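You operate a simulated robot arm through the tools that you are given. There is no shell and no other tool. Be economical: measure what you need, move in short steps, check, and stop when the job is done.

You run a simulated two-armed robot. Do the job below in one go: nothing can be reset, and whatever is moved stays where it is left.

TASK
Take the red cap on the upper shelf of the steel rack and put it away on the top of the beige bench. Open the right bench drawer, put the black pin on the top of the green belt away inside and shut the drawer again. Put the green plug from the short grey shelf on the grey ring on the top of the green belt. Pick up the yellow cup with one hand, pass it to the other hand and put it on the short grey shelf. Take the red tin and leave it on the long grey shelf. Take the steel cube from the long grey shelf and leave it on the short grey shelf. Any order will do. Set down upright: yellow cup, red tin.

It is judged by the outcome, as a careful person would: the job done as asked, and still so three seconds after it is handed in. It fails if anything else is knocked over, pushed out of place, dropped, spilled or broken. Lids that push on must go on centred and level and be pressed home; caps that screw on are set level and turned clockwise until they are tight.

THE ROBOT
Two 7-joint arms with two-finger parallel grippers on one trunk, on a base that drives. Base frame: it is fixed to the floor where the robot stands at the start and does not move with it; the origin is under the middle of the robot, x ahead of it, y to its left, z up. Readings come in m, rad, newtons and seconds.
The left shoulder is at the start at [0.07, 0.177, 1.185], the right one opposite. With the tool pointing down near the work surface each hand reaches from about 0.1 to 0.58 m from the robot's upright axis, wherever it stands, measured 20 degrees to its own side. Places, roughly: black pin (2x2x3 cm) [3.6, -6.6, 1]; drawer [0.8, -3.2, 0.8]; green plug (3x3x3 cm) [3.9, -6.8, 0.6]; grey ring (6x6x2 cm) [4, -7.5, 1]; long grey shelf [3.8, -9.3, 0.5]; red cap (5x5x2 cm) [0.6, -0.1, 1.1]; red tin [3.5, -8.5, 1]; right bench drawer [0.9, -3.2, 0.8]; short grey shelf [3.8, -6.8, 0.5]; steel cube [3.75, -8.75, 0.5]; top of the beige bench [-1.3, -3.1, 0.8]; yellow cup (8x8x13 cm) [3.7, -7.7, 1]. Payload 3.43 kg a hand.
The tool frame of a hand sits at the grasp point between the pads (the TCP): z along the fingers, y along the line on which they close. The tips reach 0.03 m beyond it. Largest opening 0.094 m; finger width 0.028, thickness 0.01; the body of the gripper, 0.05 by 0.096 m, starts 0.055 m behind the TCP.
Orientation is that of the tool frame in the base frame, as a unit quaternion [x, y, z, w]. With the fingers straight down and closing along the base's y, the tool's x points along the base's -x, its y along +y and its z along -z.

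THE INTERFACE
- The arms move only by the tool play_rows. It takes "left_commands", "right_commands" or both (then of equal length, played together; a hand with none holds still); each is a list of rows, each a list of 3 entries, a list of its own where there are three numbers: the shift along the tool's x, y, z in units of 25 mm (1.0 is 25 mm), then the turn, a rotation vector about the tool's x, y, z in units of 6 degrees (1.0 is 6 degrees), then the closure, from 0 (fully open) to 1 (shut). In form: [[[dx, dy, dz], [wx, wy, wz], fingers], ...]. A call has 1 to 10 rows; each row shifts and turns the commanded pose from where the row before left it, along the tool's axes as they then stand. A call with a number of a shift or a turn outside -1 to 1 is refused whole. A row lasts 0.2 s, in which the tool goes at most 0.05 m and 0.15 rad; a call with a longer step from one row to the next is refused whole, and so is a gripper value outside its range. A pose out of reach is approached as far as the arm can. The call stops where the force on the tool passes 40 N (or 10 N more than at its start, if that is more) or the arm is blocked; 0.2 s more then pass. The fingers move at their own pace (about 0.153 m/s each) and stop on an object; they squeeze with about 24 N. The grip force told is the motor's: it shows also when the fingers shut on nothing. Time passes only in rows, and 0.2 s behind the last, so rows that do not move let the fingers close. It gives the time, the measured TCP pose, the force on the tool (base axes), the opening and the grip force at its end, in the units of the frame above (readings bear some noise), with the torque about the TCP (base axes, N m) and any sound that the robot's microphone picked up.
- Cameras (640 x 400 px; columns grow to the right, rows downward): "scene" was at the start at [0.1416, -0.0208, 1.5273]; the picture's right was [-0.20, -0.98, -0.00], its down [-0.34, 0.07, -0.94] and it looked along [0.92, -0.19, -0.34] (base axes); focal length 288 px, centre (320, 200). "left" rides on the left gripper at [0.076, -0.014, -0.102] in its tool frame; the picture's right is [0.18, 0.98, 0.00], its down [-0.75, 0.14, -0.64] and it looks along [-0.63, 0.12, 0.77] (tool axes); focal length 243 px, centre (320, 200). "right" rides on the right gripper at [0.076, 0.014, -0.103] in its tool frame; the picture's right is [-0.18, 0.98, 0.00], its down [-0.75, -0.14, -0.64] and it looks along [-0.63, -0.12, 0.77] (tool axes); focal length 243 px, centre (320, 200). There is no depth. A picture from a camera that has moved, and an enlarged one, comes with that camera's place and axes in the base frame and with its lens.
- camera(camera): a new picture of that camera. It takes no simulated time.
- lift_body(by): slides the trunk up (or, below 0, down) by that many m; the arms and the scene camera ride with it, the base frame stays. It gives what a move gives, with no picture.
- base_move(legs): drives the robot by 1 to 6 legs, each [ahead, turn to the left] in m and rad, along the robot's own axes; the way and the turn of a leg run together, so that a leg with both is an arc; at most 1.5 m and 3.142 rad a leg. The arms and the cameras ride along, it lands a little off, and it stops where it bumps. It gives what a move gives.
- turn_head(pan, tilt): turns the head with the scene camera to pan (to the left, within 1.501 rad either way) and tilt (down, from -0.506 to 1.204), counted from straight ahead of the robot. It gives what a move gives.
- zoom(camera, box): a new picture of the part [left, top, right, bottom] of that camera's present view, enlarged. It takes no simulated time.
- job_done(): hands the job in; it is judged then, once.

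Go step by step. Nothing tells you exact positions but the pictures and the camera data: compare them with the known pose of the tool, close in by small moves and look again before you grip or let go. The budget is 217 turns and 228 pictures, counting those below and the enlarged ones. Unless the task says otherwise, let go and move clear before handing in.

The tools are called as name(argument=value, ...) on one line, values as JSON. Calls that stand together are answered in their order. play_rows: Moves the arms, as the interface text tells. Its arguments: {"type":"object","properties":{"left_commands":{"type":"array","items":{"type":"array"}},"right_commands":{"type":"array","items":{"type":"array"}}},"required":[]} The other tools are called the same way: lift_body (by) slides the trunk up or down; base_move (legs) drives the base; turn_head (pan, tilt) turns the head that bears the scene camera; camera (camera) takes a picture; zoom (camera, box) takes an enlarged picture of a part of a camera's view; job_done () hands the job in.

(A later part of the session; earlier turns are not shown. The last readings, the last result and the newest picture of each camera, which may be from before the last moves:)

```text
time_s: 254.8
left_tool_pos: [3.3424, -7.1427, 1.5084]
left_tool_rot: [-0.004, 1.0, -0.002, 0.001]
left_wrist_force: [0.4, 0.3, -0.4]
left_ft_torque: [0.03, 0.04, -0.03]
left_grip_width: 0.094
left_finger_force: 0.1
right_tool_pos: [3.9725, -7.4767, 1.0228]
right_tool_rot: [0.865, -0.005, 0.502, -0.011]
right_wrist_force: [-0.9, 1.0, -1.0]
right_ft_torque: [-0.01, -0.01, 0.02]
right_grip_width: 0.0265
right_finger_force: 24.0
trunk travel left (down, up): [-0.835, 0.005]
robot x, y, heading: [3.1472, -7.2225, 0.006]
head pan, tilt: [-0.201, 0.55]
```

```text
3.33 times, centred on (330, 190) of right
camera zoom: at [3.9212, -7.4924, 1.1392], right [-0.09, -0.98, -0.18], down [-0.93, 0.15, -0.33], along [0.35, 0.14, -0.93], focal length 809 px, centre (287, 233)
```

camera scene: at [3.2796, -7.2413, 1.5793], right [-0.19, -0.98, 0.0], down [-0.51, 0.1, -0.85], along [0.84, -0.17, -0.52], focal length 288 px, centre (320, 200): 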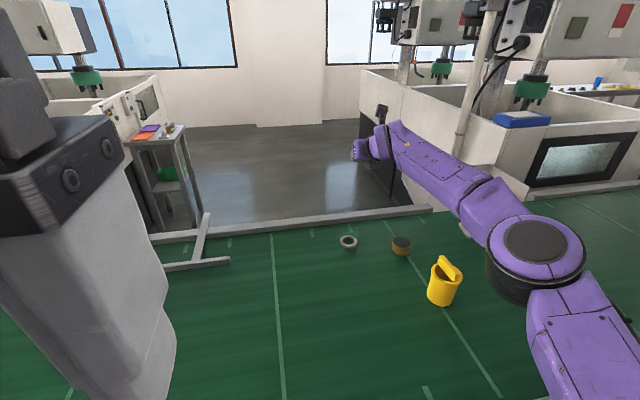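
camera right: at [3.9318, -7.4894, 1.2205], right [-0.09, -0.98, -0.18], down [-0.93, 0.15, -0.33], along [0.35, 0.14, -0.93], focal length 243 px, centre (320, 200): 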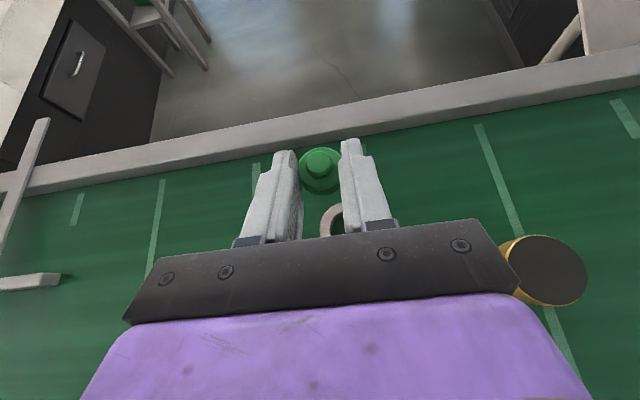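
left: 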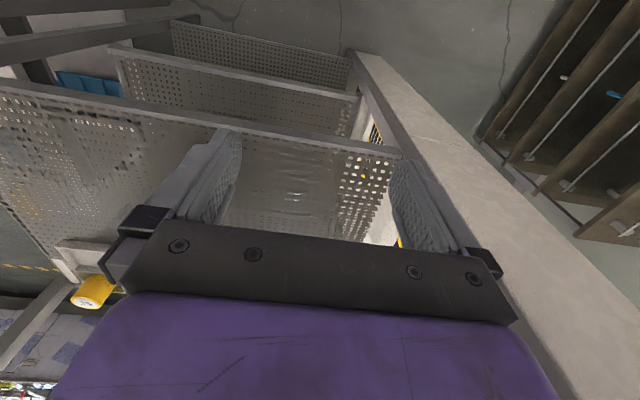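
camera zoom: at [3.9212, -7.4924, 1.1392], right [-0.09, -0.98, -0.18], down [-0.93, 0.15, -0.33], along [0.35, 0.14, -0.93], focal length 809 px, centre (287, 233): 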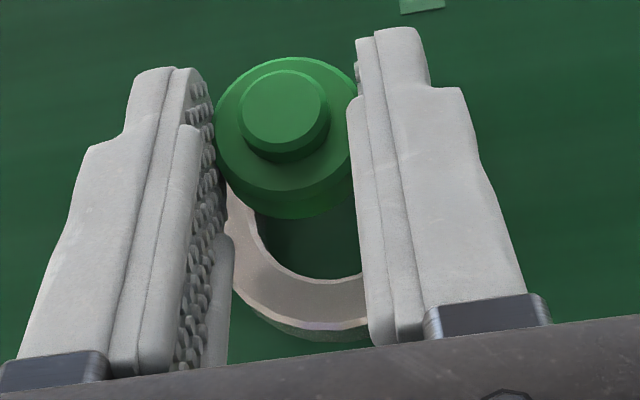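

A small 4 mm correction, then step down feeling for contact.

play_rows(right_commands=[[[0.079, 0.16, 0.139], [0, 0, 0], 1], [[-0.28, 0, 0.16], [0, 0, 0], 1]])

play_rows(right_commands=[[[-0.24, 0, 0.137], [0, 0, 0], 1]])

play_rows(right_commands=[[[-0.17, 0, 0.1], [0, 0, 0], 1]])

zoom(camera="right", box=[270, 130, 390, 250])

```text
time_s: 255.4
left_tool_pos: [3.3421, -7.1438, 1.5071]
left_tool_rot: [-0.004, 1.0, -0.001, 0.001]
left_wrist_force: [0.3, -0.1, -0.8]
left_ft_torque: [-0.01, 0.03, 0.02]
left_grip_width: 0.0939
left_finger_force: 0.1
right_tool_pos: [3.9781, -7.4807, 1.0154]
right_tool_rot: [0.865, -0.005, 0.502, -0.01]
right_wrist_force: [-0.6, -0.9, 0.2]
right_ft_torque: [0.0, 0.0, -0.01]
right_grip_width: 0.0268
right_finger_force: 23.7
trunk travel left (down, up): [-0.835, 0.005]
robot x, y, heading: [3.142, -7.2226, 0.004]
head pan, tilt: [-0.201, 0.55]
```

```text
time_s: 255.8
left_tool_pos: [3.3413, -7.1431, 1.5061]
left_tool_rot: [-0.003, 1.0, -0.002, 0.001]
left_wrist_force: [-0.6, 0.3, -0.5]
left_ft_torque: [0.0, -0.04, -0.06]
left_grip_width: 0.0943
left_finger_force: 0.1
right_tool_pos: [3.9762, -7.4796, 1.0079]
right_tool_rot: [0.865, -0.005, 0.502, -0.01]
right_wrist_force: [0.0, -0.1, -1.1]
right_ft_torque: [-0.01, 0.03, -0.04]
right_grip_width: 0.027
right_finger_force: 24.1
trunk travel left (down, up): [-0.835, 0.005]
robot x, y, heading: [3.1455, -7.2248, 0.01]
head pan, tilt: [-0.201, 0.55]
```

```text
time_s: 256.2
left_tool_pos: [3.3417, -7.1421, 1.5068]
left_tool_rot: [-0.003, 1.0, -0.002, 0.001]
left_wrist_force: [-1.3, 0.2, 0.2]
left_ft_torque: [0.02, -0.01, 0.03]
left_grip_width: 0.0941
left_finger_force: 0.1
right_tool_pos: [3.9768, -7.4803, 1.0052]
right_tool_rot: [0.865, -0.005, 0.502, -0.01]
right_wrist_force: [0.6, 0.4, 0.0]
right_ft_torque: [0.04, 0.02, 0.0]
right_grip_width: 0.0267
right_finger_force: 23.9
trunk travel left (down, up): [-0.835, 0.005]
robot x, y, heading: [3.1456, -7.2236, 0.003]
head pan, tilt: [-0.201, 0.55]
```

```text
3.33 times, centred on (330, 190) of right
camera zoom: at [3.9254, -7.4957, 1.1202], right [-0.09, -0.98, -0.18], down [-0.93, 0.15, -0.33], along [0.35, 0.14, -0.93], focal length 809 px, centre (287, 233)
```

zoom: 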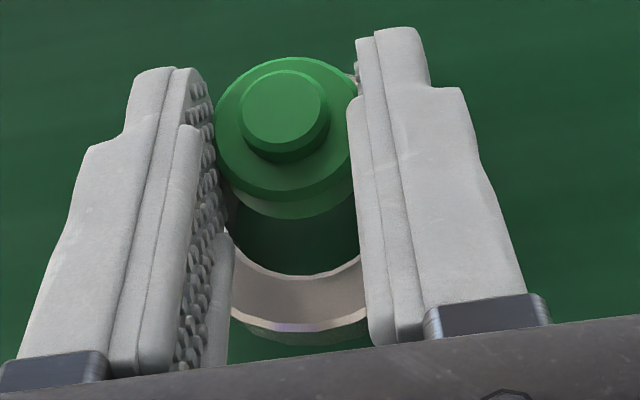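

Nearly at ring-top height without contact. A touch back 2 mm and continue down in 3 mm steps.

play_rows(right_commands=[[[-0.144, -0.02, -0.01], [0, 0, 0], 1]])

play_rows(right_commands=[[[-0.104, 0, 0.059], [0, 0, 0], 1]])

play_rows(right_commands=[[[-0.104, 0, 0.059], [0, 0, 0], 1]])

zoom(camera="right", box=[270, 130, 390, 250])

```text
time_s: 256.6
left_tool_pos: [3.3423, -7.1442, 1.5058]
left_tool_rot: [-0.003, 1.0, -0.001, 0.001]
left_wrist_force: [0.0, 0.7, 0.9]
left_ft_torque: [-0.01, 0.06, 0.01]
left_grip_width: 0.0939
left_finger_force: 0.0
right_tool_pos: [3.9757, -7.4792, 1.0013]
right_tool_rot: [0.865, -0.004, 0.502, -0.011]
right_wrist_force: [0.2, -0.7, 0.2]
right_ft_torque: [0.01, -0.01, -0.03]
right_grip_width: 0.0269
right_finger_force: 24.3
trunk travel left (down, up): [-0.835, 0.005]
robot x, y, heading: [3.1476, -7.2208, 0.003]
head pan, tilt: [-0.201, 0.55]
```

```text
time_s: 257.0
left_tool_pos: [3.3421, -7.1429, 1.5068]
left_tool_rot: [-0.003, 1.0, -0.002, 0.001]
left_wrist_force: [0.2, 0.3, -0.3]
left_ft_torque: [-0.01, -0.02, -0.03]
left_grip_width: 0.0936
left_finger_force: 0.0
right_tool_pos: [3.9741, -7.4781, 0.9991]
right_tool_rot: [0.865, -0.005, 0.502, -0.01]
right_wrist_force: [0.8, -0.6, 0.6]
right_ft_torque: [-0.03, 0.0, -0.04]
right_grip_width: 0.0267
right_finger_force: 24.0
trunk travel left (down, up): [-0.835, 0.005]
robot x, y, heading: [3.1439, -7.2221, 0.007]
head pan, tilt: [-0.201, 0.55]
```

```text
time_s: 257.4
left_tool_pos: [3.342, -7.1436, 1.5058]
left_tool_rot: [-0.003, 1.0, -0.002, 0.0]
left_wrist_force: [-0.3, 0.1, -0.3]
left_ft_torque: [-0.01, 0.01, -0.04]
left_grip_width: 0.0941
left_finger_force: 0.1
right_tool_pos: [3.9757, -7.4783, 0.9951]
right_tool_rot: [0.865, -0.005, 0.502, -0.01]
right_wrist_force: [0.3, 0.1, 2.2]
right_ft_torque: [-0.05, -0.04, -0.02]
right_grip_width: 0.0266
right_finger_force: 23.8
trunk travel left (down, up): [-0.835, 0.005]
robot x, y, heading: [3.1445, -7.2227, 0.004]
head pan, tilt: [-0.201, 0.55]
```

```text
3.33 times, centred on (330, 190) of right
camera zoom: at [3.9226, -7.495, 1.1121], right [-0.09, -0.98, -0.18], down [-0.93, 0.15, -0.33], along [0.35, 0.14, -0.93], focal length 809 px, centre (287, 233)
```

zoom: 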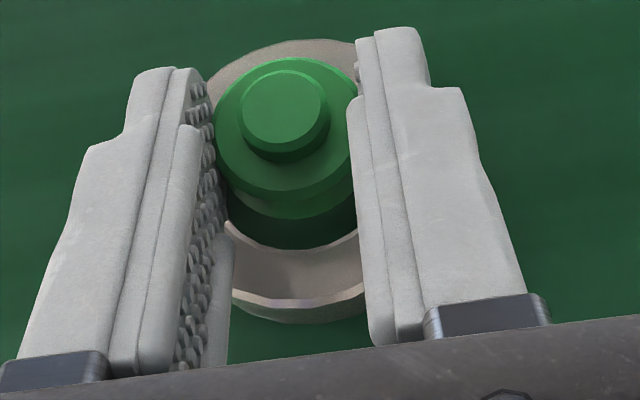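

Slight contact now. I'll raise 3 mm, shift 4 mm back to centre on the ring, and lower again.

play_rows(right_commands=[[[0.104, 0, -0.059], [0, 0, 0], 1], [[-0.08, 0, -0.139], [0, 0, 0], 1], [[-0.08, 0, 0.045], [0, 0, 0], 1]])

zoom(camera="right", box=[270, 130, 390, 250])

```text
time_s: 258.2
left_tool_pos: [3.3422, -7.1429, 1.5069]
left_tool_rot: [-0.004, 1.0, -0.002, 0.001]
left_wrist_force: [-0.2, 0.1, 0.7]
left_ft_torque: [-0.04, 0.01, 0.01]
left_grip_width: 0.094
left_finger_force: 0.0
right_tool_pos: [3.9712, -7.4787, 0.9966]
right_tool_rot: [0.865, -0.005, 0.501, -0.01]
right_wrist_force: [0.7, -0.4, 0.4]
right_ft_torque: [-0.01, 0.0, 0.0]
right_grip_width: 0.027
right_finger_force: 24.0
trunk travel left (down, up): [-0.835, 0.005]
robot x, y, heading: [3.1433, -7.2246, 0.006]
head pan, tilt: [-0.201, 0.55]
```

```text
3.33 times, centred on (330, 190) of right
camera zoom: at [3.9191, -7.495, 1.1122], right [-0.09, -0.98, -0.18], down [-0.93, 0.15, -0.33], along [0.35, 0.14, -0.93], focal length 809 px, centre (287, 233)
```

zoom: 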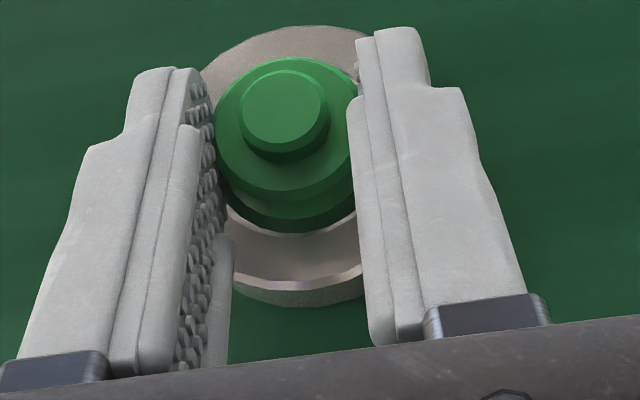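

Well centred now. Release by opening a little and look.

play_rows(right_commands=[[[0, 0, 0], [0, 0, 0], 0.6], [[0, 0, 0], [0, 0, 0], 0.5], [[0, 0, 0], [0, 0, 0], 0.5]])

zoom(camera="right", box=[250, 120, 410, 250])

```text
time_s: 259.0
left_tool_pos: [3.3419, -7.1424, 1.505]
left_tool_rot: [-0.003, 1.0, -0.001, 0.002]
left_wrist_force: [-1.0, -0.3, -0.4]
left_ft_torque: [0.01, 0.0, -0.04]
left_grip_width: 0.0941
left_finger_force: 0.1
right_tool_pos: [3.9696, -7.4793, 0.996]
right_tool_rot: [0.865, -0.004, 0.501, -0.011]
right_wrist_force: [0.8, -0.1, 0.0]
right_ft_torque: [0.0, -0.05, 0.01]
right_grip_width: 0.047
right_finger_force: 0.1
trunk travel left (down, up): [-0.835, 0.005]
robot x, y, heading: [3.1437, -7.2238, 0.004]
head pan, tilt: [-0.201, 0.55]
```

```text
3.08 times, centred on (330, 185) of right
camera zoom: at [3.919, -7.4949, 1.1121], right [-0.09, -0.98, -0.18], down [-0.93, 0.15, -0.33], along [0.35, 0.14, -0.93], focal length 746 px, centre (289, 246)
```

zoom: 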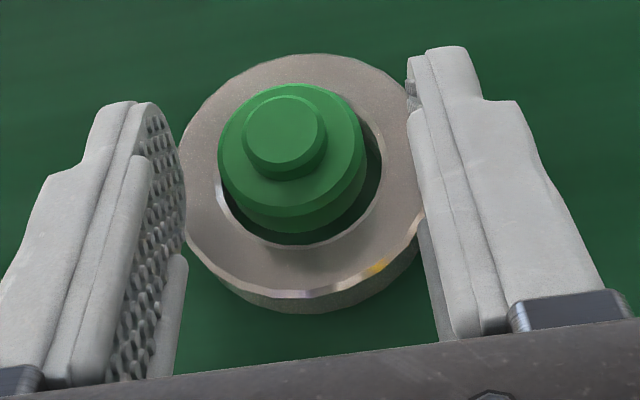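

The plug is seated inside the ring. I'll rise clear and inspect from above.

play_rows(right_commands=[[[0.869, 0, -0.494], [0, 0, 0], 0.5], [[0.869, 0, -0.494], [0, 0, 0], 0.5], [[0.869, 0, -0.494], [0, 0, 0], 0.5], [[0.869, 0, -0.494], [0, 0, 0], 0.5], [[0.869, 0, -0.494], [0, 0, 0], 0.5], [[0.869, 0, -0.494], [0, 0, 0], 0.5]])

zoom(camera="scene", box=[330, 222, 380, 257])

zoom(camera="right", box=[250, 100, 410, 260])

```text
time_s: 260.4
left_tool_pos: [3.3419, -7.1427, 1.5075]
left_tool_rot: [-0.003, 1.0, -0.002, 0.001]
left_wrist_force: [0.2, 0.3, 0.3]
left_ft_torque: [0.0, -0.02, -0.02]
left_grip_width: 0.0939
left_finger_force: 0.1
right_tool_pos: [3.9697, -7.4827, 1.1457]
right_tool_rot: [0.865, -0.005, 0.502, -0.01]
right_wrist_force: [0.0, 0.1, 0.0]
right_ft_torque: [-0.02, 0.0, -0.03]
right_grip_width: 0.047
right_finger_force: 0.0
trunk travel left (down, up): [-0.835, 0.005]
robot x, y, heading: [3.144, -7.2228, 0.005]
head pan, tilt: [-0.201, 0.55]
```

```text
11.43 times, centred on (355, 240) of scene
camera zoom: at [3.2824, -7.2411, 1.5789], right [-0.19, -0.98, 0.0], down [-0.51, 0.1, -0.85], along [0.84, -0.17, -0.52], focal length 3289 px, centre (-80, -251)
```

zoom: 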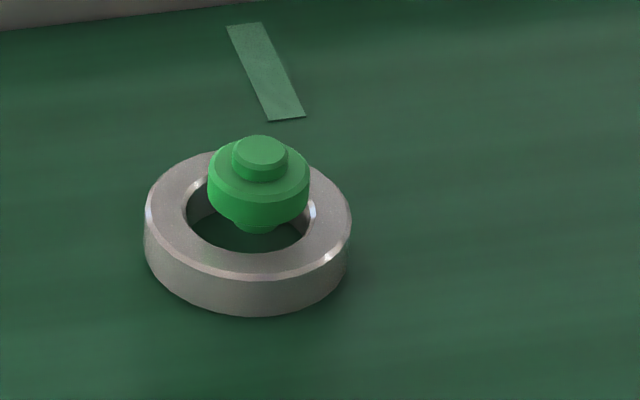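

```text
2.50 times, centred on (330, 180) of right
camera zoom: at [3.9184, -7.4984, 1.2616], right [-0.09, -0.98, -0.18], down [-0.93, 0.15, -0.33], along [0.35, 0.14, -0.93], focal length 606 px, centre (295, 250)
```

zoom: 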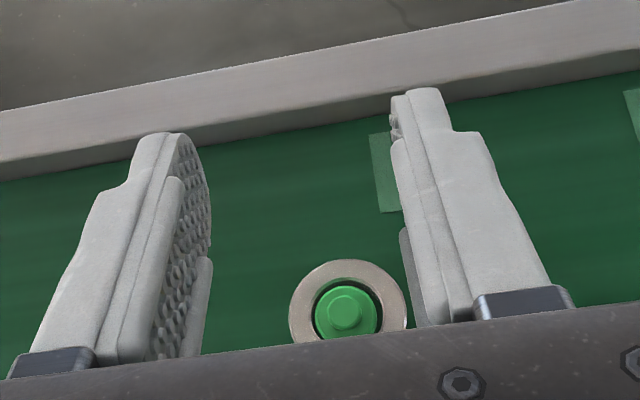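

The plug stands upright and centred on the ring. Next the yellow cup: let me look at it closely.

zoom(camera="scene", box=[390, 220, 510, 330])

camera(camera="scene")

```text
3.64 times, centred on (450, 275) of scene
camera zoom: at [3.2824, -7.2411, 1.5789], right [-0.19, -0.98, 0.0], down [-0.51, 0.1, -0.85], along [0.84, -0.17, -0.52], focal length 1046 px, centre (-153, -73)
```

zoom: 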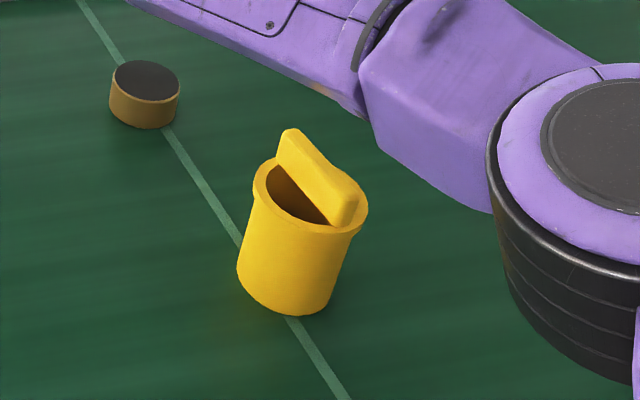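

```text
146 pictures are left
camera scene: at [3.2824, -7.2411, 1.5789], right [-0.19, -0.98, 0.0], down [-0.51, 0.1, -0.85], along [0.84, -0.17, -0.52], focal length 288 px, centre (320, 200)
```

scene: 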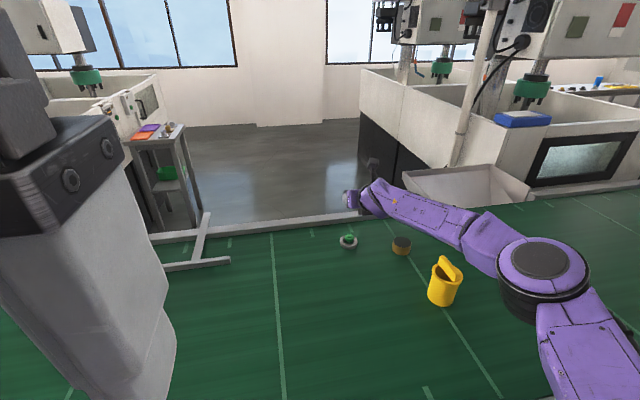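

The cup has a bar handle across its top (along x) at about [3.73, -7.655], top z≈1.08. Plan: left hand lifts it by the bar from above, right hand (forward-pointing) takes the body. Reposition the base further right.

base_move(legs=[[-0.5, 0], [0, -1.571], [0.5, 0], [0, 1.571]])

turn_head(pan=0, tilt=0.55)

camera(camera="scene")

```text
time_s: 273.5
left_tool_pos: [2.844, -7.6313, 1.5056]
left_tool_rot: [0.001, 1.0, -0.001, 0.0]
left_wrist_force: [0.6, 0.2, 0.9]
left_ft_torque: [0.02, 0.0, -0.04]
left_grip_width: 0.0939
left_finger_force: 0.2
right_tool_pos: [3.4696, -7.976, 1.1453]
right_tool_rot: [0.865, -0.008, 0.502, -0.009]
right_wrist_force: [-0.3, 0.8, 1.0]
right_ft_torque: [0.01, 0.0, -0.04]
right_grip_width: 0.047
right_finger_force: 0.0
trunk travel left (down, up): [-0.835, 0.005]
robot x, y, heading: [2.6458, -7.7091, -0.004]
head pan, tilt: [-0.201, 0.55]
```

```text
time_s: 274.2
left_tool_pos: [2.8451, -7.632, 1.5075]
left_tool_rot: [0.0, 1.0, -0.001, 0.001]
left_wrist_force: [0.4, 0.6, 0.2]
left_ft_torque: [0.0, -0.03, -0.01]
left_grip_width: 0.0938
left_finger_force: 0.0
right_tool_pos: [3.4711, -7.975, 1.1447]
right_tool_rot: [0.865, -0.008, 0.502, -0.008]
right_wrist_force: [0.6, -0.7, 1.0]
right_ft_torque: [0.0, -0.01, 0.01]
right_grip_width: 0.0474
right_finger_force: 0.1
trunk travel left (down, up): [-0.835, 0.005]
robot x, y, heading: [2.648, -7.7048, -0.001]
head pan, tilt: [0.0, 0.55]
```

```text
145 pictures are left
camera scene: at [2.7869, -7.7111, 1.5789], right [0.0, -1.0, 0.0], down [-0.52, 0.0, -0.85], along [0.85, 0.0, -0.52], focal length 288 px, centre (320, 200)
```

scene: 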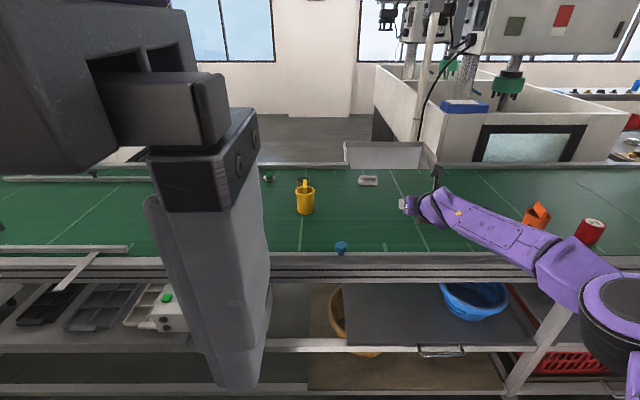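

The cup is straight ahead. I'll drive in 0.44 m and bring the left hand above the cup.

base_move(legs=[[0.44, 0]])

play_rows(left_commands=[[[-0.86, -0.04, 1], [0, 0, 0], 0], [[-0.86, -0.04, 1], [0, 0, 0], 0], [[-0.86, -0.04, 1], [0, 0, 0], 0], [[-0.86, -0.04, 1], [0, 0, 0], 0], [[-0.86, -0.04, 1], [0, 0, 0], 0], [[-0.86, -0.04, 1], [0, 0, 0], 0], [[-0.86, -0.04, 1], [0, 0, 0], 0], [[-0.86, -0.04, 1], [0, 0, 0], 0], [[-0.86, -0.04, 1], [0, 0, 0], 0], [[-0.86, -0.04, 1], [0, 0, 0], 0]])

camera(camera="left")

camera(camera="scene")

```text
time_s: 276.9
left_tool_pos: [3.2739, -7.6343, 1.5064]
left_tool_rot: [0.003, 1.0, -0.002, 0.002]
left_wrist_force: [0.5, 0.5, -0.3]
left_ft_torque: [0.01, -0.02, 0.01]
left_grip_width: 0.094
left_finger_force: 0.0
right_tool_pos: [3.8985, -7.9833, 1.1458]
right_tool_rot: [0.864, -0.01, 0.503, -0.007]
right_wrist_force: [0.5, 0.8, 0.3]
right_ft_torque: [-0.03, 0.03, -0.02]
right_grip_width: 0.0471
right_finger_force: 0.0
trunk travel left (down, up): [-0.835, 0.005]
robot x, y, heading: [3.0751, -7.7097, -0.014]
head pan, tilt: [0.0, 0.55]
```

```text
time_s: 279.1
left_tool_pos: [3.4935, -7.6446, 1.2563]
left_tool_rot: [0.004, 1.0, -0.002, 0.001]
left_wrist_force: [0.8, 0.1, -0.4]
left_ft_torque: [-0.02, 0.0, -0.01]
left_grip_width: 0.0941
left_finger_force: 0.0
right_tool_pos: [3.901, -7.9818, 1.1432]
right_tool_rot: [0.865, -0.01, 0.502, -0.008]
right_wrist_force: [0.3, 0.2, 0.1]
right_ft_torque: [0.01, 0.01, 0.0]
right_grip_width: 0.0469
right_finger_force: 0.0
trunk travel left (down, up): [-0.835, 0.005]
robot x, y, heading: [3.0762, -7.7123, -0.013]
head pan, tilt: [0.0, 0.55]
```

```text
144 pictures are left
camera left: at [3.4165, -7.6583, 1.358], right [-0.18, 0.98, 0.0], down [0.75, 0.14, 0.64], along [0.63, 0.11, -0.77], focal length 243 px, centre (320, 200)
```

left: 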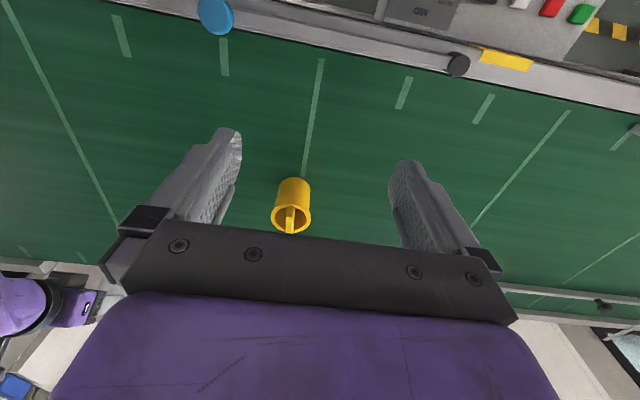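

```text
143 pictures are left
camera scene: at [3.2197, -7.7147, 1.5788], right [-0.01, -1.0, 0.0], down [-0.52, 0.0, -0.85], along [0.85, -0.01, -0.52], focal length 288 px, centre (320, 200)
```

scene: 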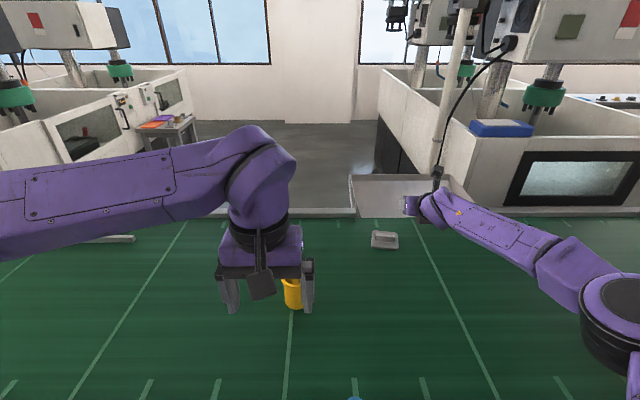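

The bar is aligned with my closing direction. Move the left hand over it.

play_rows(left_commands=[[[-0.9, 0.07, 0], [0, 0, 0], 0], [[-0.9, 0.07, 0], [0, 0, 0], 0], [[-0.9, 0.07, 0], [0, 0, 0], 0], [[-0.9, 0.07, 0], [0, 0, 0], 0], [[-0.9, 0.07, 0], [0, 0, 0], 0], [[-0.9, 0.07, 0], [0, 0, 0], 0], [[-0.9, 0.07, 0], [0, 0, 0], 0], [[-0.9, 0.07, 0], [0, 0, 0], 0], [[-0.9, 0.0, 0], [0, 0, 0], 0]])

camera(camera="left")

zoom(camera="scene", box=[200, 180, 400, 340])

```text
time_s: 281.1
left_tool_pos: [3.6381, -7.6358, 1.257]
left_tool_rot: [0.004, 1.0, -0.002, 0.001]
left_wrist_force: [-0.8, -0.4, 0.3]
left_ft_torque: [0.03, 0.04, -0.01]
left_grip_width: 0.094
left_finger_force: 0.0
left hand out of reach, approached as far as the arm can: row 7, 8, 9
right_tool_pos: [3.9012, -7.9836, 1.1437]
right_tool_rot: [0.865, -0.009, 0.501, -0.008]
right_wrist_force: [0.1, 1.2, -0.4]
right_ft_torque: [0.02, 0.02, 0.01]
right_grip_width: 0.0469
right_finger_force: 0.1
trunk travel left (down, up): [-0.835, 0.005]
robot x, y, heading: [3.0782, -7.7103, -0.008]
head pan, tilt: [0.0, 0.55]
```

```text
142 pictures are left
camera left: at [3.5608, -7.6498, 1.3584], right [-0.18, 0.98, 0.0], down [0.75, 0.14, 0.64], along [0.63, 0.11, -0.77], focal length 243 px, centre (320, 200)
```

left: 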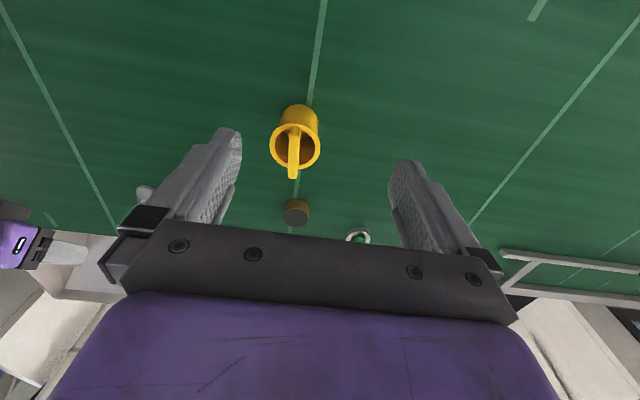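

```text
2.50 times, centred on (300, 260) of scene
camera zoom: at [3.2183, -7.7149, 1.5789], right [-0.01, -1.0, 0.0], down [-0.52, 0.0, -0.85], along [0.85, -0.01, -0.52], focal length 719 px, centre (370, 50)
```

zoom: 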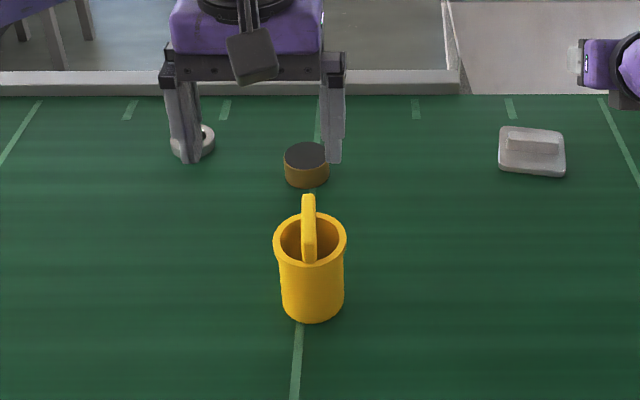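

Cup centre ≈[3.7225, -7.659], rim z≈1.055. The left arm is at its limit at this height; I'll drive 5 cm closer, then lower and extend.

base_move(legs=[[0.05, 0]])

play_rows(left_commands=[[[0, 0.2, 1], [0, 0, 0], 0], [[0, 0.2, 1], [0, 0, 0], 0], [[0, 0.2, 1], [0, 0, 0], 0], [[-0.5, 0.2, 0.6], [0, 0, 0], 0], [[-0.5, 0, 0], [0, 0, 0], 0]])

camera(camera="left")

zoom(camera="scene", box=[200, 180, 400, 340])

```text
time_s: 282.0
left_tool_pos: [3.676, -7.6356, 1.2621]
left_tool_rot: [0.004, 1.0, -0.002, 0.005]
left_wrist_force: [1.2, -0.5, 0.2]
left_ft_torque: [-0.03, 0.1, -0.02]
left_grip_width: 0.0939
left_finger_force: 0.2
right_tool_pos: [3.9431, -7.9849, 1.1518]
right_tool_rot: [0.862, -0.01, 0.507, -0.007]
right_wrist_force: [0.7, 0.1, -0.1]
right_ft_torque: [0.02, 0.03, 0.04]
right_grip_width: 0.0469
right_finger_force: 0.1
trunk travel left (down, up): [-0.835, 0.005]
robot x, y, heading: [3.1277, -7.7116, -0.006]
head pan, tilt: [0.0, 0.55]
```

```text
time_s: 283.2
left_tool_pos: [3.7075, -7.6174, 1.1714]
left_tool_rot: [0.004, 1.0, -0.002, 0.004]
left_wrist_force: [-0.9, 0.2, 0.8]
left_ft_torque: [0.0, -0.03, -0.04]
left_grip_width: 0.094
left_finger_force: 0.1
right_tool_pos: [3.9469, -7.9853, 1.1491]
right_tool_rot: [0.863, -0.011, 0.505, -0.007]
right_wrist_force: [-0.1, 0.3, 0.2]
right_ft_torque: [0.02, -0.02, 0.0]
right_grip_width: 0.047
right_finger_force: 0.0
trunk travel left (down, up): [-0.835, 0.005]
robot x, y, heading: [3.1273, -7.7148, -0.01]
head pan, tilt: [0.0, 0.55]
```

```text
140 pictures are left
camera left: at [3.6292, -7.6303, 1.2721], right [-0.18, 0.98, -0.01], down [0.75, 0.14, 0.65], along [0.64, 0.11, -0.76], focal length 243 px, centre (320, 200)
```

left: 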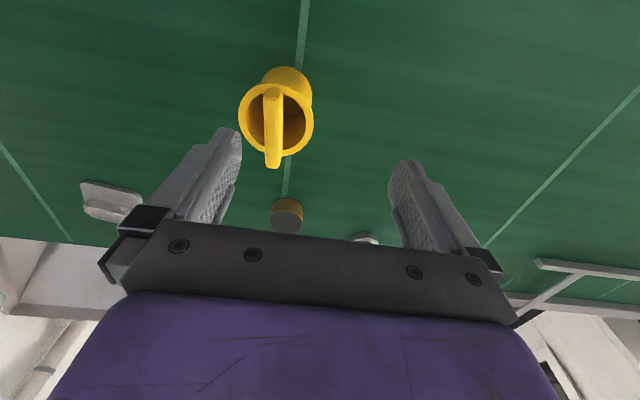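

```text
2.50 times, centred on (300, 260) of scene
camera zoom: at [3.2691, -7.7158, 1.5788], right [-0.01, -1.0, 0.0], down [-0.52, 0.01, -0.85], along [0.85, -0.01, -0.52], focal length 719 px, centre (370, 50)
```

zoom: 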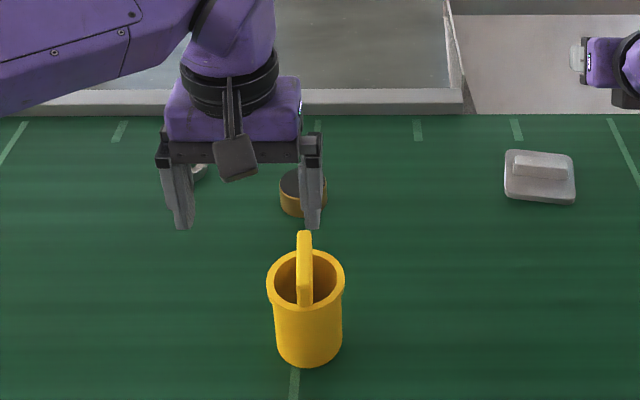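

I went the wrong way in y; the bar is at y≈-7.656, x≈3.724. I'll correct, pre-close to ~36 mm so the fingers fit inside the rim beside the bar, and check.

play_rows(left_commands=[[[-0.33, -0.77, 0], [0, 0, 0], 0.3], [[-0.33, -0.77, 0], [0, 0, 0], 0.62], [[0, 0, 0.9], [0, 0, 0], 0.62], [[0, 0, 0.9], [0, 0, 0], 0.62]])

camera(camera="left")

zoom(camera="scene", box=[230, 200, 390, 340])

```text
time_s: 284.2
left_tool_pos: [3.725, -7.6546, 1.1265]
left_tool_rot: [0.003, 1.0, -0.002, 0.004]
left_wrist_force: [0.0, -0.2, 0.7]
left_ft_torque: [0.0, -0.01, -0.03]
left_grip_width: 0.0356
left_finger_force: 0.0
right_tool_pos: [3.9465, -7.9834, 1.1493]
right_tool_rot: [0.864, -0.01, 0.504, -0.006]
right_wrist_force: [0.3, 0.0, -0.6]
right_ft_torque: [0.04, -0.01, 0.01]
right_grip_width: 0.0468
right_finger_force: 0.0
trunk travel left (down, up): [-0.835, 0.005]
robot x, y, heading: [3.1291, -7.7105, -0.004]
head pan, tilt: [0.0, 0.55]
```

```text
138 pictures are left
camera left: at [3.6474, -7.6682, 1.2275], right [-0.18, 0.98, -0.01], down [0.75, 0.14, 0.65], along [0.64, 0.11, -0.76], focal length 243 px, centre (320, 200)
```

left: 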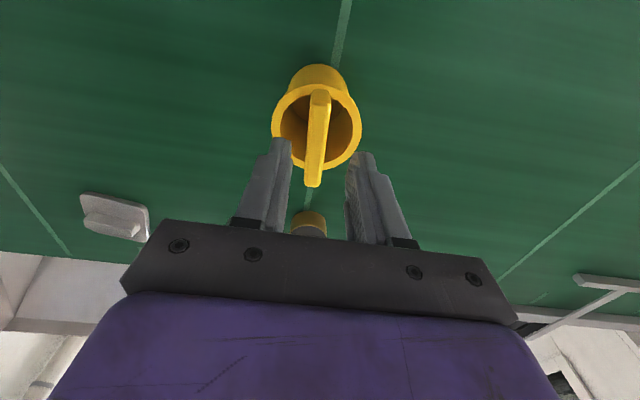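

```text
2.86 times, centred on (310, 270) of scene
camera zoom: at [3.27, -7.7147, 1.5788], right [-0.01, -1.0, 0.0], down [-0.52, 0.0, -0.85], along [0.85, -0.01, -0.52], focal length 822 px, centre (349, 0)
```

zoom: 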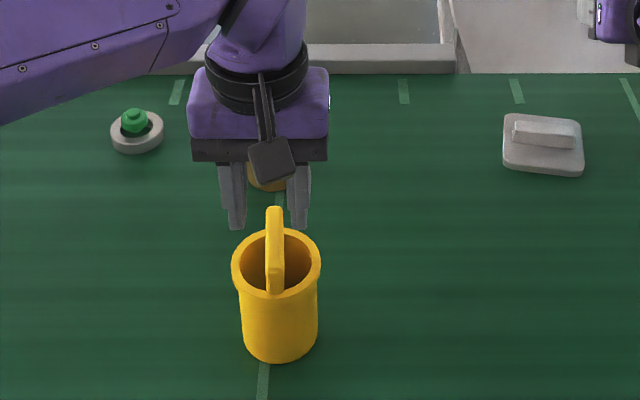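

Aligned. Descend 5 cm and close on the bar.

play_rows(left_commands=[[[0.1, -0.1, 0.7], [0, 0, 0], 0.62], [[0, 0, 0.7], [0, 0, 0], 0.62], [[0, 0, 0.6], [0, 0, 0], 0.62], [[0, 0, 0], [0, 0, 0], 1], [[0, 0, 0], [0, 0, 0], 1]])

camera(camera="left")

zoom(camera="scene", box=[230, 200, 390, 340])

```text
time_s: 285.4
left_tool_pos: [3.7214, -7.6582, 1.0778]
left_tool_rot: [0.003, 1.0, -0.004, 0.006]
left_wrist_force: [5.3, 0.9, 9.5]
left_ft_torque: [0.1, -0.43, 0.0]
left_grip_width: 0.0136
left_finger_force: 23.9
right_tool_pos: [3.9456, -7.9845, 1.1511]
right_tool_rot: [0.863, -0.01, 0.505, -0.007]
right_wrist_force: [1.1, 0.3, 0.3]
right_ft_torque: [-0.01, -0.01, 0.0]
right_grip_width: 0.0468
right_finger_force: 0.2
trunk travel left (down, up): [-0.835, 0.005]
robot x, y, heading: [3.1304, -7.7137, -0.011]
head pan, tilt: [0.0, 0.55]
```

```text
136 pictures are left
camera left: at [3.6438, -7.6713, 1.178], right [-0.18, 0.98, -0.01], down [0.75, 0.14, 0.65], along [0.64, 0.11, -0.76], focal length 243 px, centre (320, 200)
```

left: 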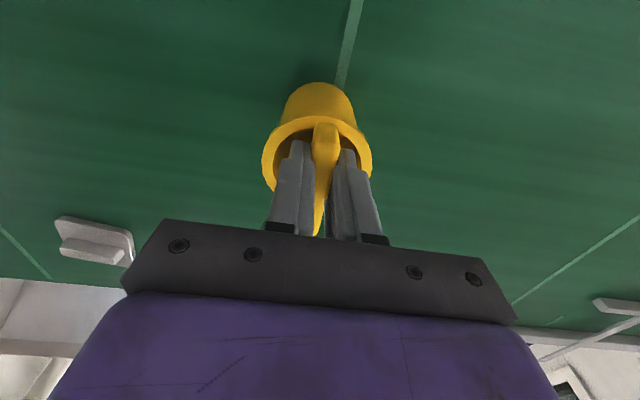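

```text
2.86 times, centred on (310, 270) of scene
camera zoom: at [3.2681, -7.715, 1.5791], right [-0.01, -1.0, 0.0], down [-0.52, 0.0, -0.85], along [0.85, -0.01, -0.52], focal length 822 px, centre (349, 0)
```

zoom: 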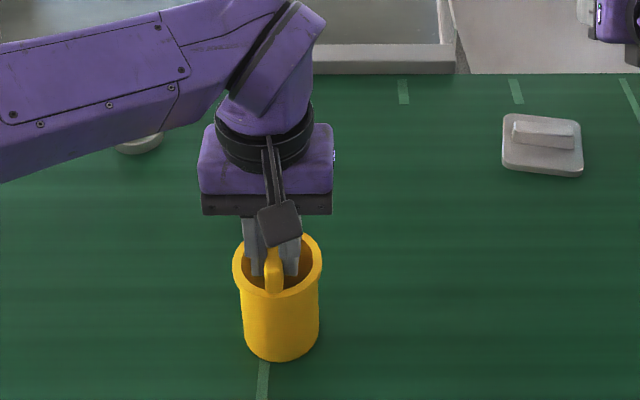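

Gripped on the bar (14 mm). Lift it and check.

play_rows(left_commands=[[[0, 0, -0.3], [0, 0, 0], 1], [[0, 0, -0.6], [0, 0, 0], 1], [[0, 0, -1], [0, 0, 0], 1], [[0, 0, -1], [0, 0, 0], 1], [[0, 0, -0.6], [0, 0, 0], 1]])

camera(camera="scene")

camera(camera="right")

```text
time_s: 286.6
left_tool_pos: [3.7184, -7.6592, 1.1644]
left_tool_rot: [0.004, 1.0, -0.002, 0.004]
left_wrist_force: [-0.4, 0.5, -1.1]
left_ft_torque: [0.0, -0.02, 0.0]
left_grip_width: 0.0133
left_finger_force: 23.8
right_tool_pos: [3.9458, -7.9848, 1.151]
right_tool_rot: [0.863, -0.01, 0.505, -0.007]
right_wrist_force: [0.4, -0.4, 0.4]
right_ft_torque: [-0.01, 0.03, -0.01]
right_grip_width: 0.047
right_finger_force: 0.0
trunk travel left (down, up): [-0.835, 0.005]
robot x, y, heading: [3.1261, -7.7126, -0.007]
head pan, tilt: [0.0, 0.55]
```

```text
134 pictures are left
camera scene: at [3.2684, -7.7152, 1.5789], right [-0.01, -1.0, 0.0], down [-0.52, 0.0, -0.85], along [0.85, -0.01, -0.52], focal length 288 px, centre (320, 200)
```

scene: 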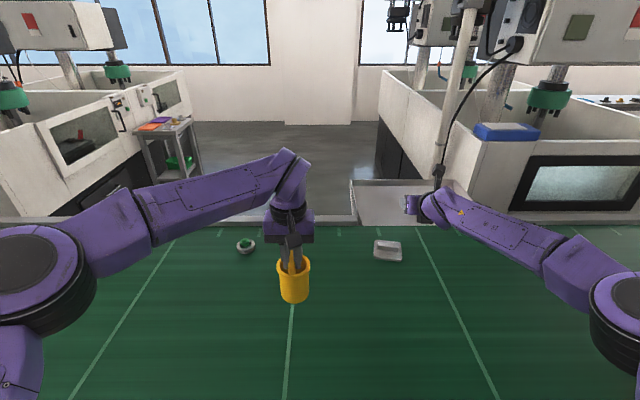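

```text
133 pictures are left
camera right: at [3.8934, -7.9999, 1.2663], right [-0.1, -0.98, -0.18], down [-0.93, 0.16, -0.34], along [0.36, 0.13, -0.92], focal length 243 px, centre (320, 200)
```

right: 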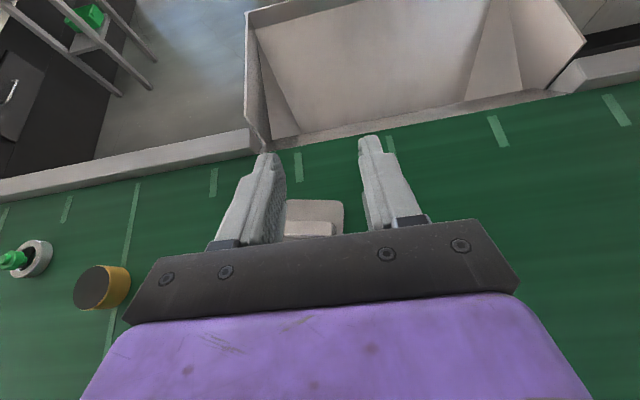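

The cup hangs steady from the left hand. Now I'll bring the right hand to horizontal with a leftward yaw, retracting it first.

play_rows(right_commands=[[[0, 0, -1], [0, 1, 0], 0], [[0, 0, -1], [0, 1, 0], 0], [[0, 0, -1], [0, 1, 0], 0], [[0, 0, -1], [0, 1, 0], 0], [[0, 0, -1], [0, 1, 0], 0], [[0, 0, -0.8], [1, 0, 0], 0], [[0, 0, -0.8], [1, 0, 0], 0], [[0, 0, -0.8], [1, 0, 0], 0], [[0, 0, -0.8], [1, 0, 0], 0], [[0, 0, -0.8], [1, 0, 0], 0]])

camera(camera="scene")

```text
time_s: 288.8
left_tool_pos: [3.7193, -7.659, 1.1643]
left_tool_rot: [0.004, 1.0, -0.002, 0.005]
left_wrist_force: [0.6, -0.5, -0.7]
left_ft_torque: [0.0, 0.02, 0.03]
left_grip_width: 0.0133
left_finger_force: 23.1
right_tool_pos: [3.7299, -8.0042, 1.1872]
right_tool_rot: [0.679, 0.173, 0.689, -0.185]
right_wrist_force: [-0.9, 0.4, 0.7]
right_ft_torque: [0.02, 0.01, -0.01]
right_grip_width: 0.0941
right_finger_force: 0.0
trunk travel left (down, up): [-0.835, 0.005]
robot x, y, heading: [3.1302, -7.7131, -0.009]
head pan, tilt: [0.0, 0.55]
```

```text
132 pictures are left
camera scene: at [3.2676, -7.7165, 1.579], right [-0.01, -1.0, 0.0], down [-0.52, 0.01, -0.85], along [0.85, -0.01, -0.52], focal length 288 px, centre (320, 200)
```

scene: 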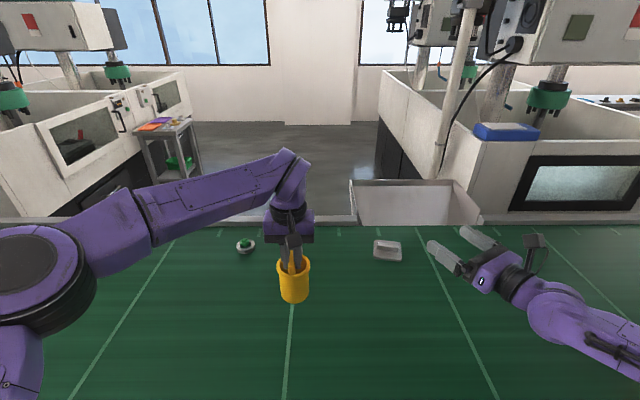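

The right hand is now horizontal, yawed ~29° left. Move it to the pre-grasp point 10 cm short of the cup body.

play_rows(right_commands=[[[-0.4, -1, 0.2], [0, 0, 0], 0], [[-0.4, -1, 0.2], [0, 0, 0], 0], [[-0.4, -1, 0.2], [0, 0, 0], 0], [[-0.4, -1, 0.2], [0, 0, 0], 0], [[-0.4, -1, 0.2], [0, 0, 0], 0], [[-0.4, -1, 0.2], [0, 0, 0], 0], [[-0.4, -1, 0.2], [0, 0, 0], 0], [[-0.4, -1, 0.2], [0, 0, 0], 0], [[-0.4, -1, 0.2], [0, 0, 0], 0], [[-0.4, -1, 0.2], [0, 0, 0], 0]])

camera(camera="scene")

camera(camera="right")

```text
time_s: 291.0
left_tool_pos: [3.72, -7.6577, 1.1643]
left_tool_rot: [0.004, 1.0, -0.003, 0.005]
left_wrist_force: [-0.8, -0.4, -1.0]
left_ft_torque: [-0.01, 0.0, 0.01]
left_grip_width: 0.0137
left_finger_force: 23.5
right_tool_pos: [3.6527, -7.7578, 1.0915]
right_tool_rot: [0.678, 0.172, 0.69, -0.186]
right_wrist_force: [0.1, -0.3, -1.1]
right_ft_torque: [-0.01, -0.03, -0.01]
right_grip_width: 0.094
right_finger_force: 0.1
trunk travel left (down, up): [-0.835, 0.005]
robot x, y, heading: [3.123, -7.7094, -0.008]
head pan, tilt: [0.0, 0.55]
```

```text
131 pictures are left
camera scene: at [3.2694, -7.7136, 1.5788], right [-0.01, -1.0, 0.0], down [-0.52, 0.0, -0.85], along [0.85, -0.01, -0.52], focal length 288 px, centre (320, 200)
```

scene: 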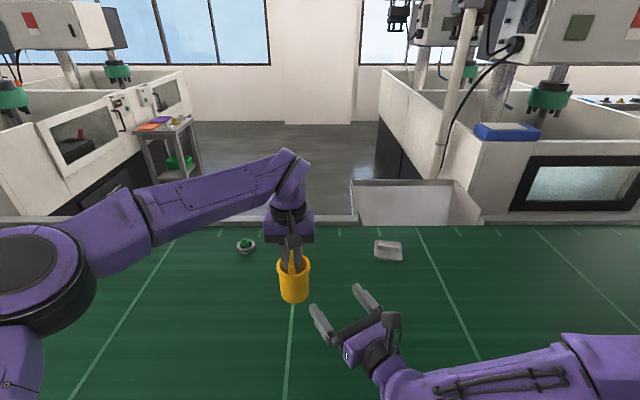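

```text
130 pictures are left
camera right: at [3.5683, -7.8216, 1.1645], right [0.48, -0.85, -0.2], down [-0.62, -0.18, -0.76], along [0.62, 0.49, -0.61], focal length 243 px, centre (320, 200)
```

right: 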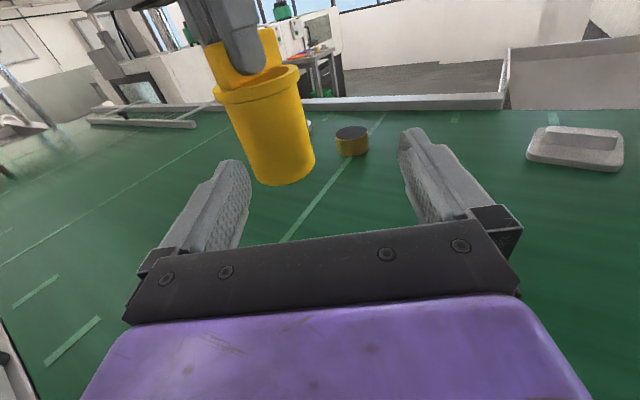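

Shift 5 cm left to centre on the cup, then check before moving in.

play_rows(right_commands=[[[0, -0.7, 0], [0, 0, 0], 0], [[0, -0.7, 0], [0, 0, 0], 0], [[0, -0.7, 0], [0, 0, 0], 0], [[0, 0, 0.6], [0, 0, 0], 0]])

camera(camera="right")

camera(camera="scene")

```text
time_s: 292.0
left_tool_pos: [3.72, -7.6578, 1.1642]
left_tool_rot: [0.003, 1.0, -0.001, 0.005]
left_wrist_force: [-0.3, -0.2, -0.7]
left_ft_torque: [0.04, 0.0, 0.01]
left_grip_width: 0.0131
left_finger_force: 23.9
right_tool_pos: [3.6418, -7.706, 1.0907]
right_tool_rot: [0.678, 0.173, 0.689, -0.186]
right_wrist_force: [0.7, 0.4, -0.2]
right_ft_torque: [0.0, 0.01, 0.01]
right_grip_width: 0.0941
right_finger_force: 0.0
trunk travel left (down, up): [-0.835, 0.005]
robot x, y, heading: [3.1236, -7.7116, -0.01]
head pan, tilt: [0.0, 0.55]
```

```text
129 pictures are left
camera right: at [3.5577, -7.7693, 1.1641], right [0.48, -0.85, -0.2], down [-0.62, -0.18, -0.76], along [0.62, 0.49, -0.61], focal length 243 px, centre (320, 200)
```

right: 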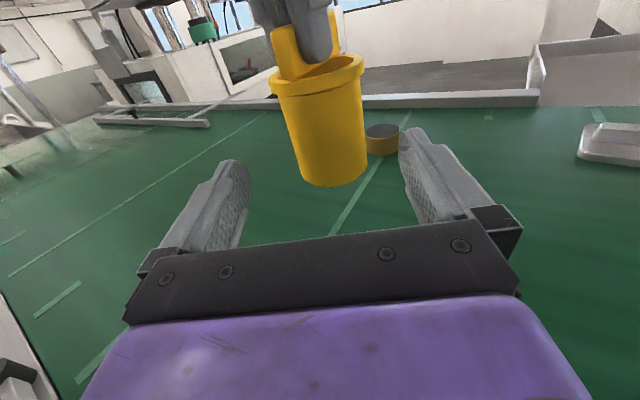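

```text
128 pictures are left
camera scene: at [3.2695, -7.7146, 1.5788], right [-0.01, -1.0, 0.0], down [-0.52, 0.0, -0.85], along [0.85, -0.01, -0.52], focal length 288 px, centre (320, 200)
```

scene: 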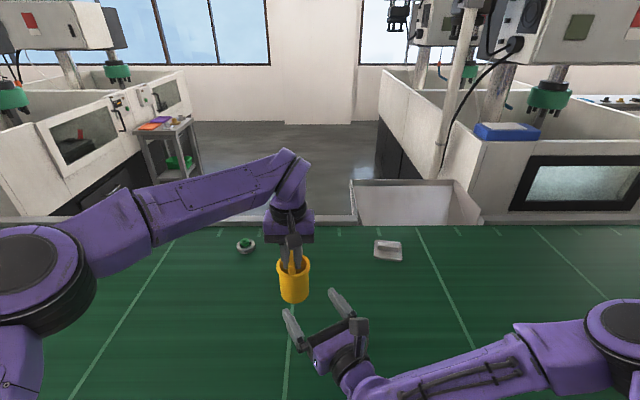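

Centred. Advance 8.5 cm around the cup body.

play_rows(right_commands=[[[0, 0.05, 0.85], [0, 0, 0], 0], [[0, 0.05, 0.85], [0, 0, 0], 0], [[0, 0, 0.85], [0, 0, 0], 0], [[0, 0, 0.85], [0, 0, 0], 0]])

camera(camera="right")

zoom(camera="scene", box=[220, 200, 400, 350])

```text
time_s: 293.0
left_tool_pos: [3.7192, -7.6585, 1.1655]
left_tool_rot: [0.003, 1.0, -0.003, 0.005]
left_wrist_force: [-0.2, 0.5, -0.7]
left_ft_torque: [-0.03, -0.01, -0.01]
left_grip_width: 0.0136
left_finger_force: 24.6
right_tool_pos: [3.7156, -7.6652, 1.0937]
right_tool_rot: [0.679, 0.173, 0.689, -0.185]
right_wrist_force: [0.2, 0.4, 0.4]
right_ft_torque: [0.02, -0.03, -0.01]
right_grip_width: 0.0938
right_finger_force: 0.0
trunk travel left (down, up): [-0.835, 0.005]
robot x, y, heading: [3.1304, -7.7133, -0.018]
head pan, tilt: [0.0, 0.55]
```

```text
127 pictures are left
camera right: at [3.6319, -7.7279, 1.1665], right [0.48, -0.85, -0.2], down [-0.62, -0.18, -0.76], along [0.62, 0.49, -0.61], focal length 243 px, centre (320, 200)
```

right: 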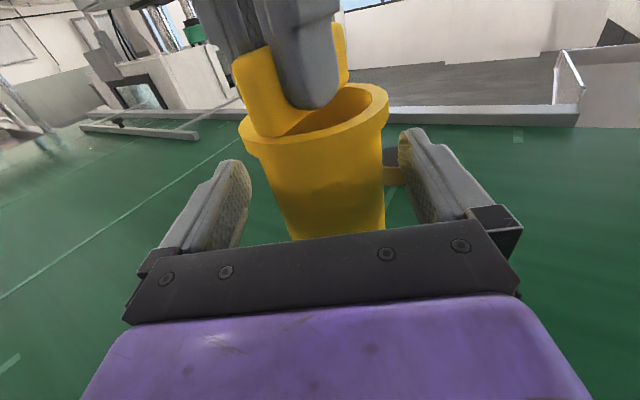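

```text
2.67 times, centred on (310, 275) of scene
camera zoom: at [3.2695, -7.7142, 1.5788], right [-0.01, -1.0, 0.0], down [-0.52, 0.0, -0.85], along [0.85, -0.01, -0.52], focal length 767 px, centre (347, 0)
```

zoom: 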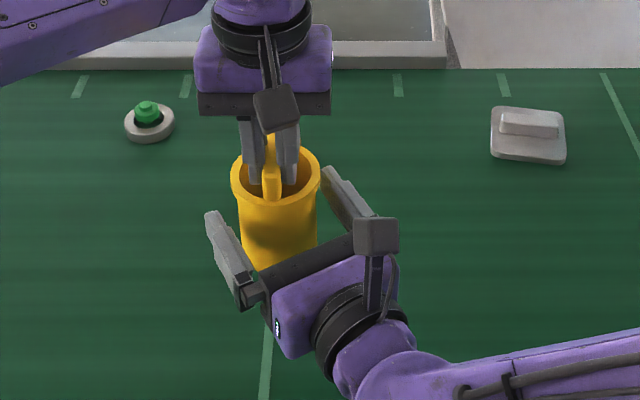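

Close the right hand on the body.

play_rows(right_commands=[[[0, 0, 0], [0, 0, 0], 0.5], [[0, 0, 0], [0, 0, 0], 1], [[0, 0, 0], [0, 0, 0], 1], [[0, 0, 0], [0, 0, 0], 1]])

camera(camera="right")

```text
time_s: 294.0
left_tool_pos: [3.719, -7.6588, 1.1647]
left_tool_rot: [0.004, 1.0, -0.002, 0.003]
left_wrist_force: [-12.9, 8.4, 2.9]
left_ft_torque: [0.41, 0.64, 0.07]
left_grip_width: 0.0133
left_finger_force: 23.8
right_tool_pos: [3.7154, -7.6662, 1.0922]
right_tool_rot: [0.679, 0.172, 0.69, -0.185]
right_wrist_force: [13.4, -8.9, -3.9]
right_ft_torque: [0.15, 0.37, -0.21]
right_grip_width: 0.0647
right_finger_force: 23.5
trunk travel left (down, up): [-0.835, 0.005]
robot x, y, heading: [3.1302, -7.7145, -0.007]
head pan, tilt: [0.0, 0.55]
```

```text
125 pictures are left
camera right: at [3.6318, -7.7295, 1.1667], right [0.48, -0.85, -0.2], down [-0.62, -0.17, -0.76], along [0.62, 0.49, -0.61], focal length 243 px, centre (320, 200)
```

right: 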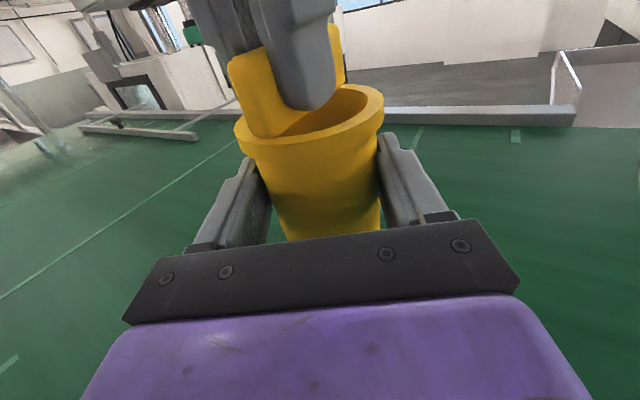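

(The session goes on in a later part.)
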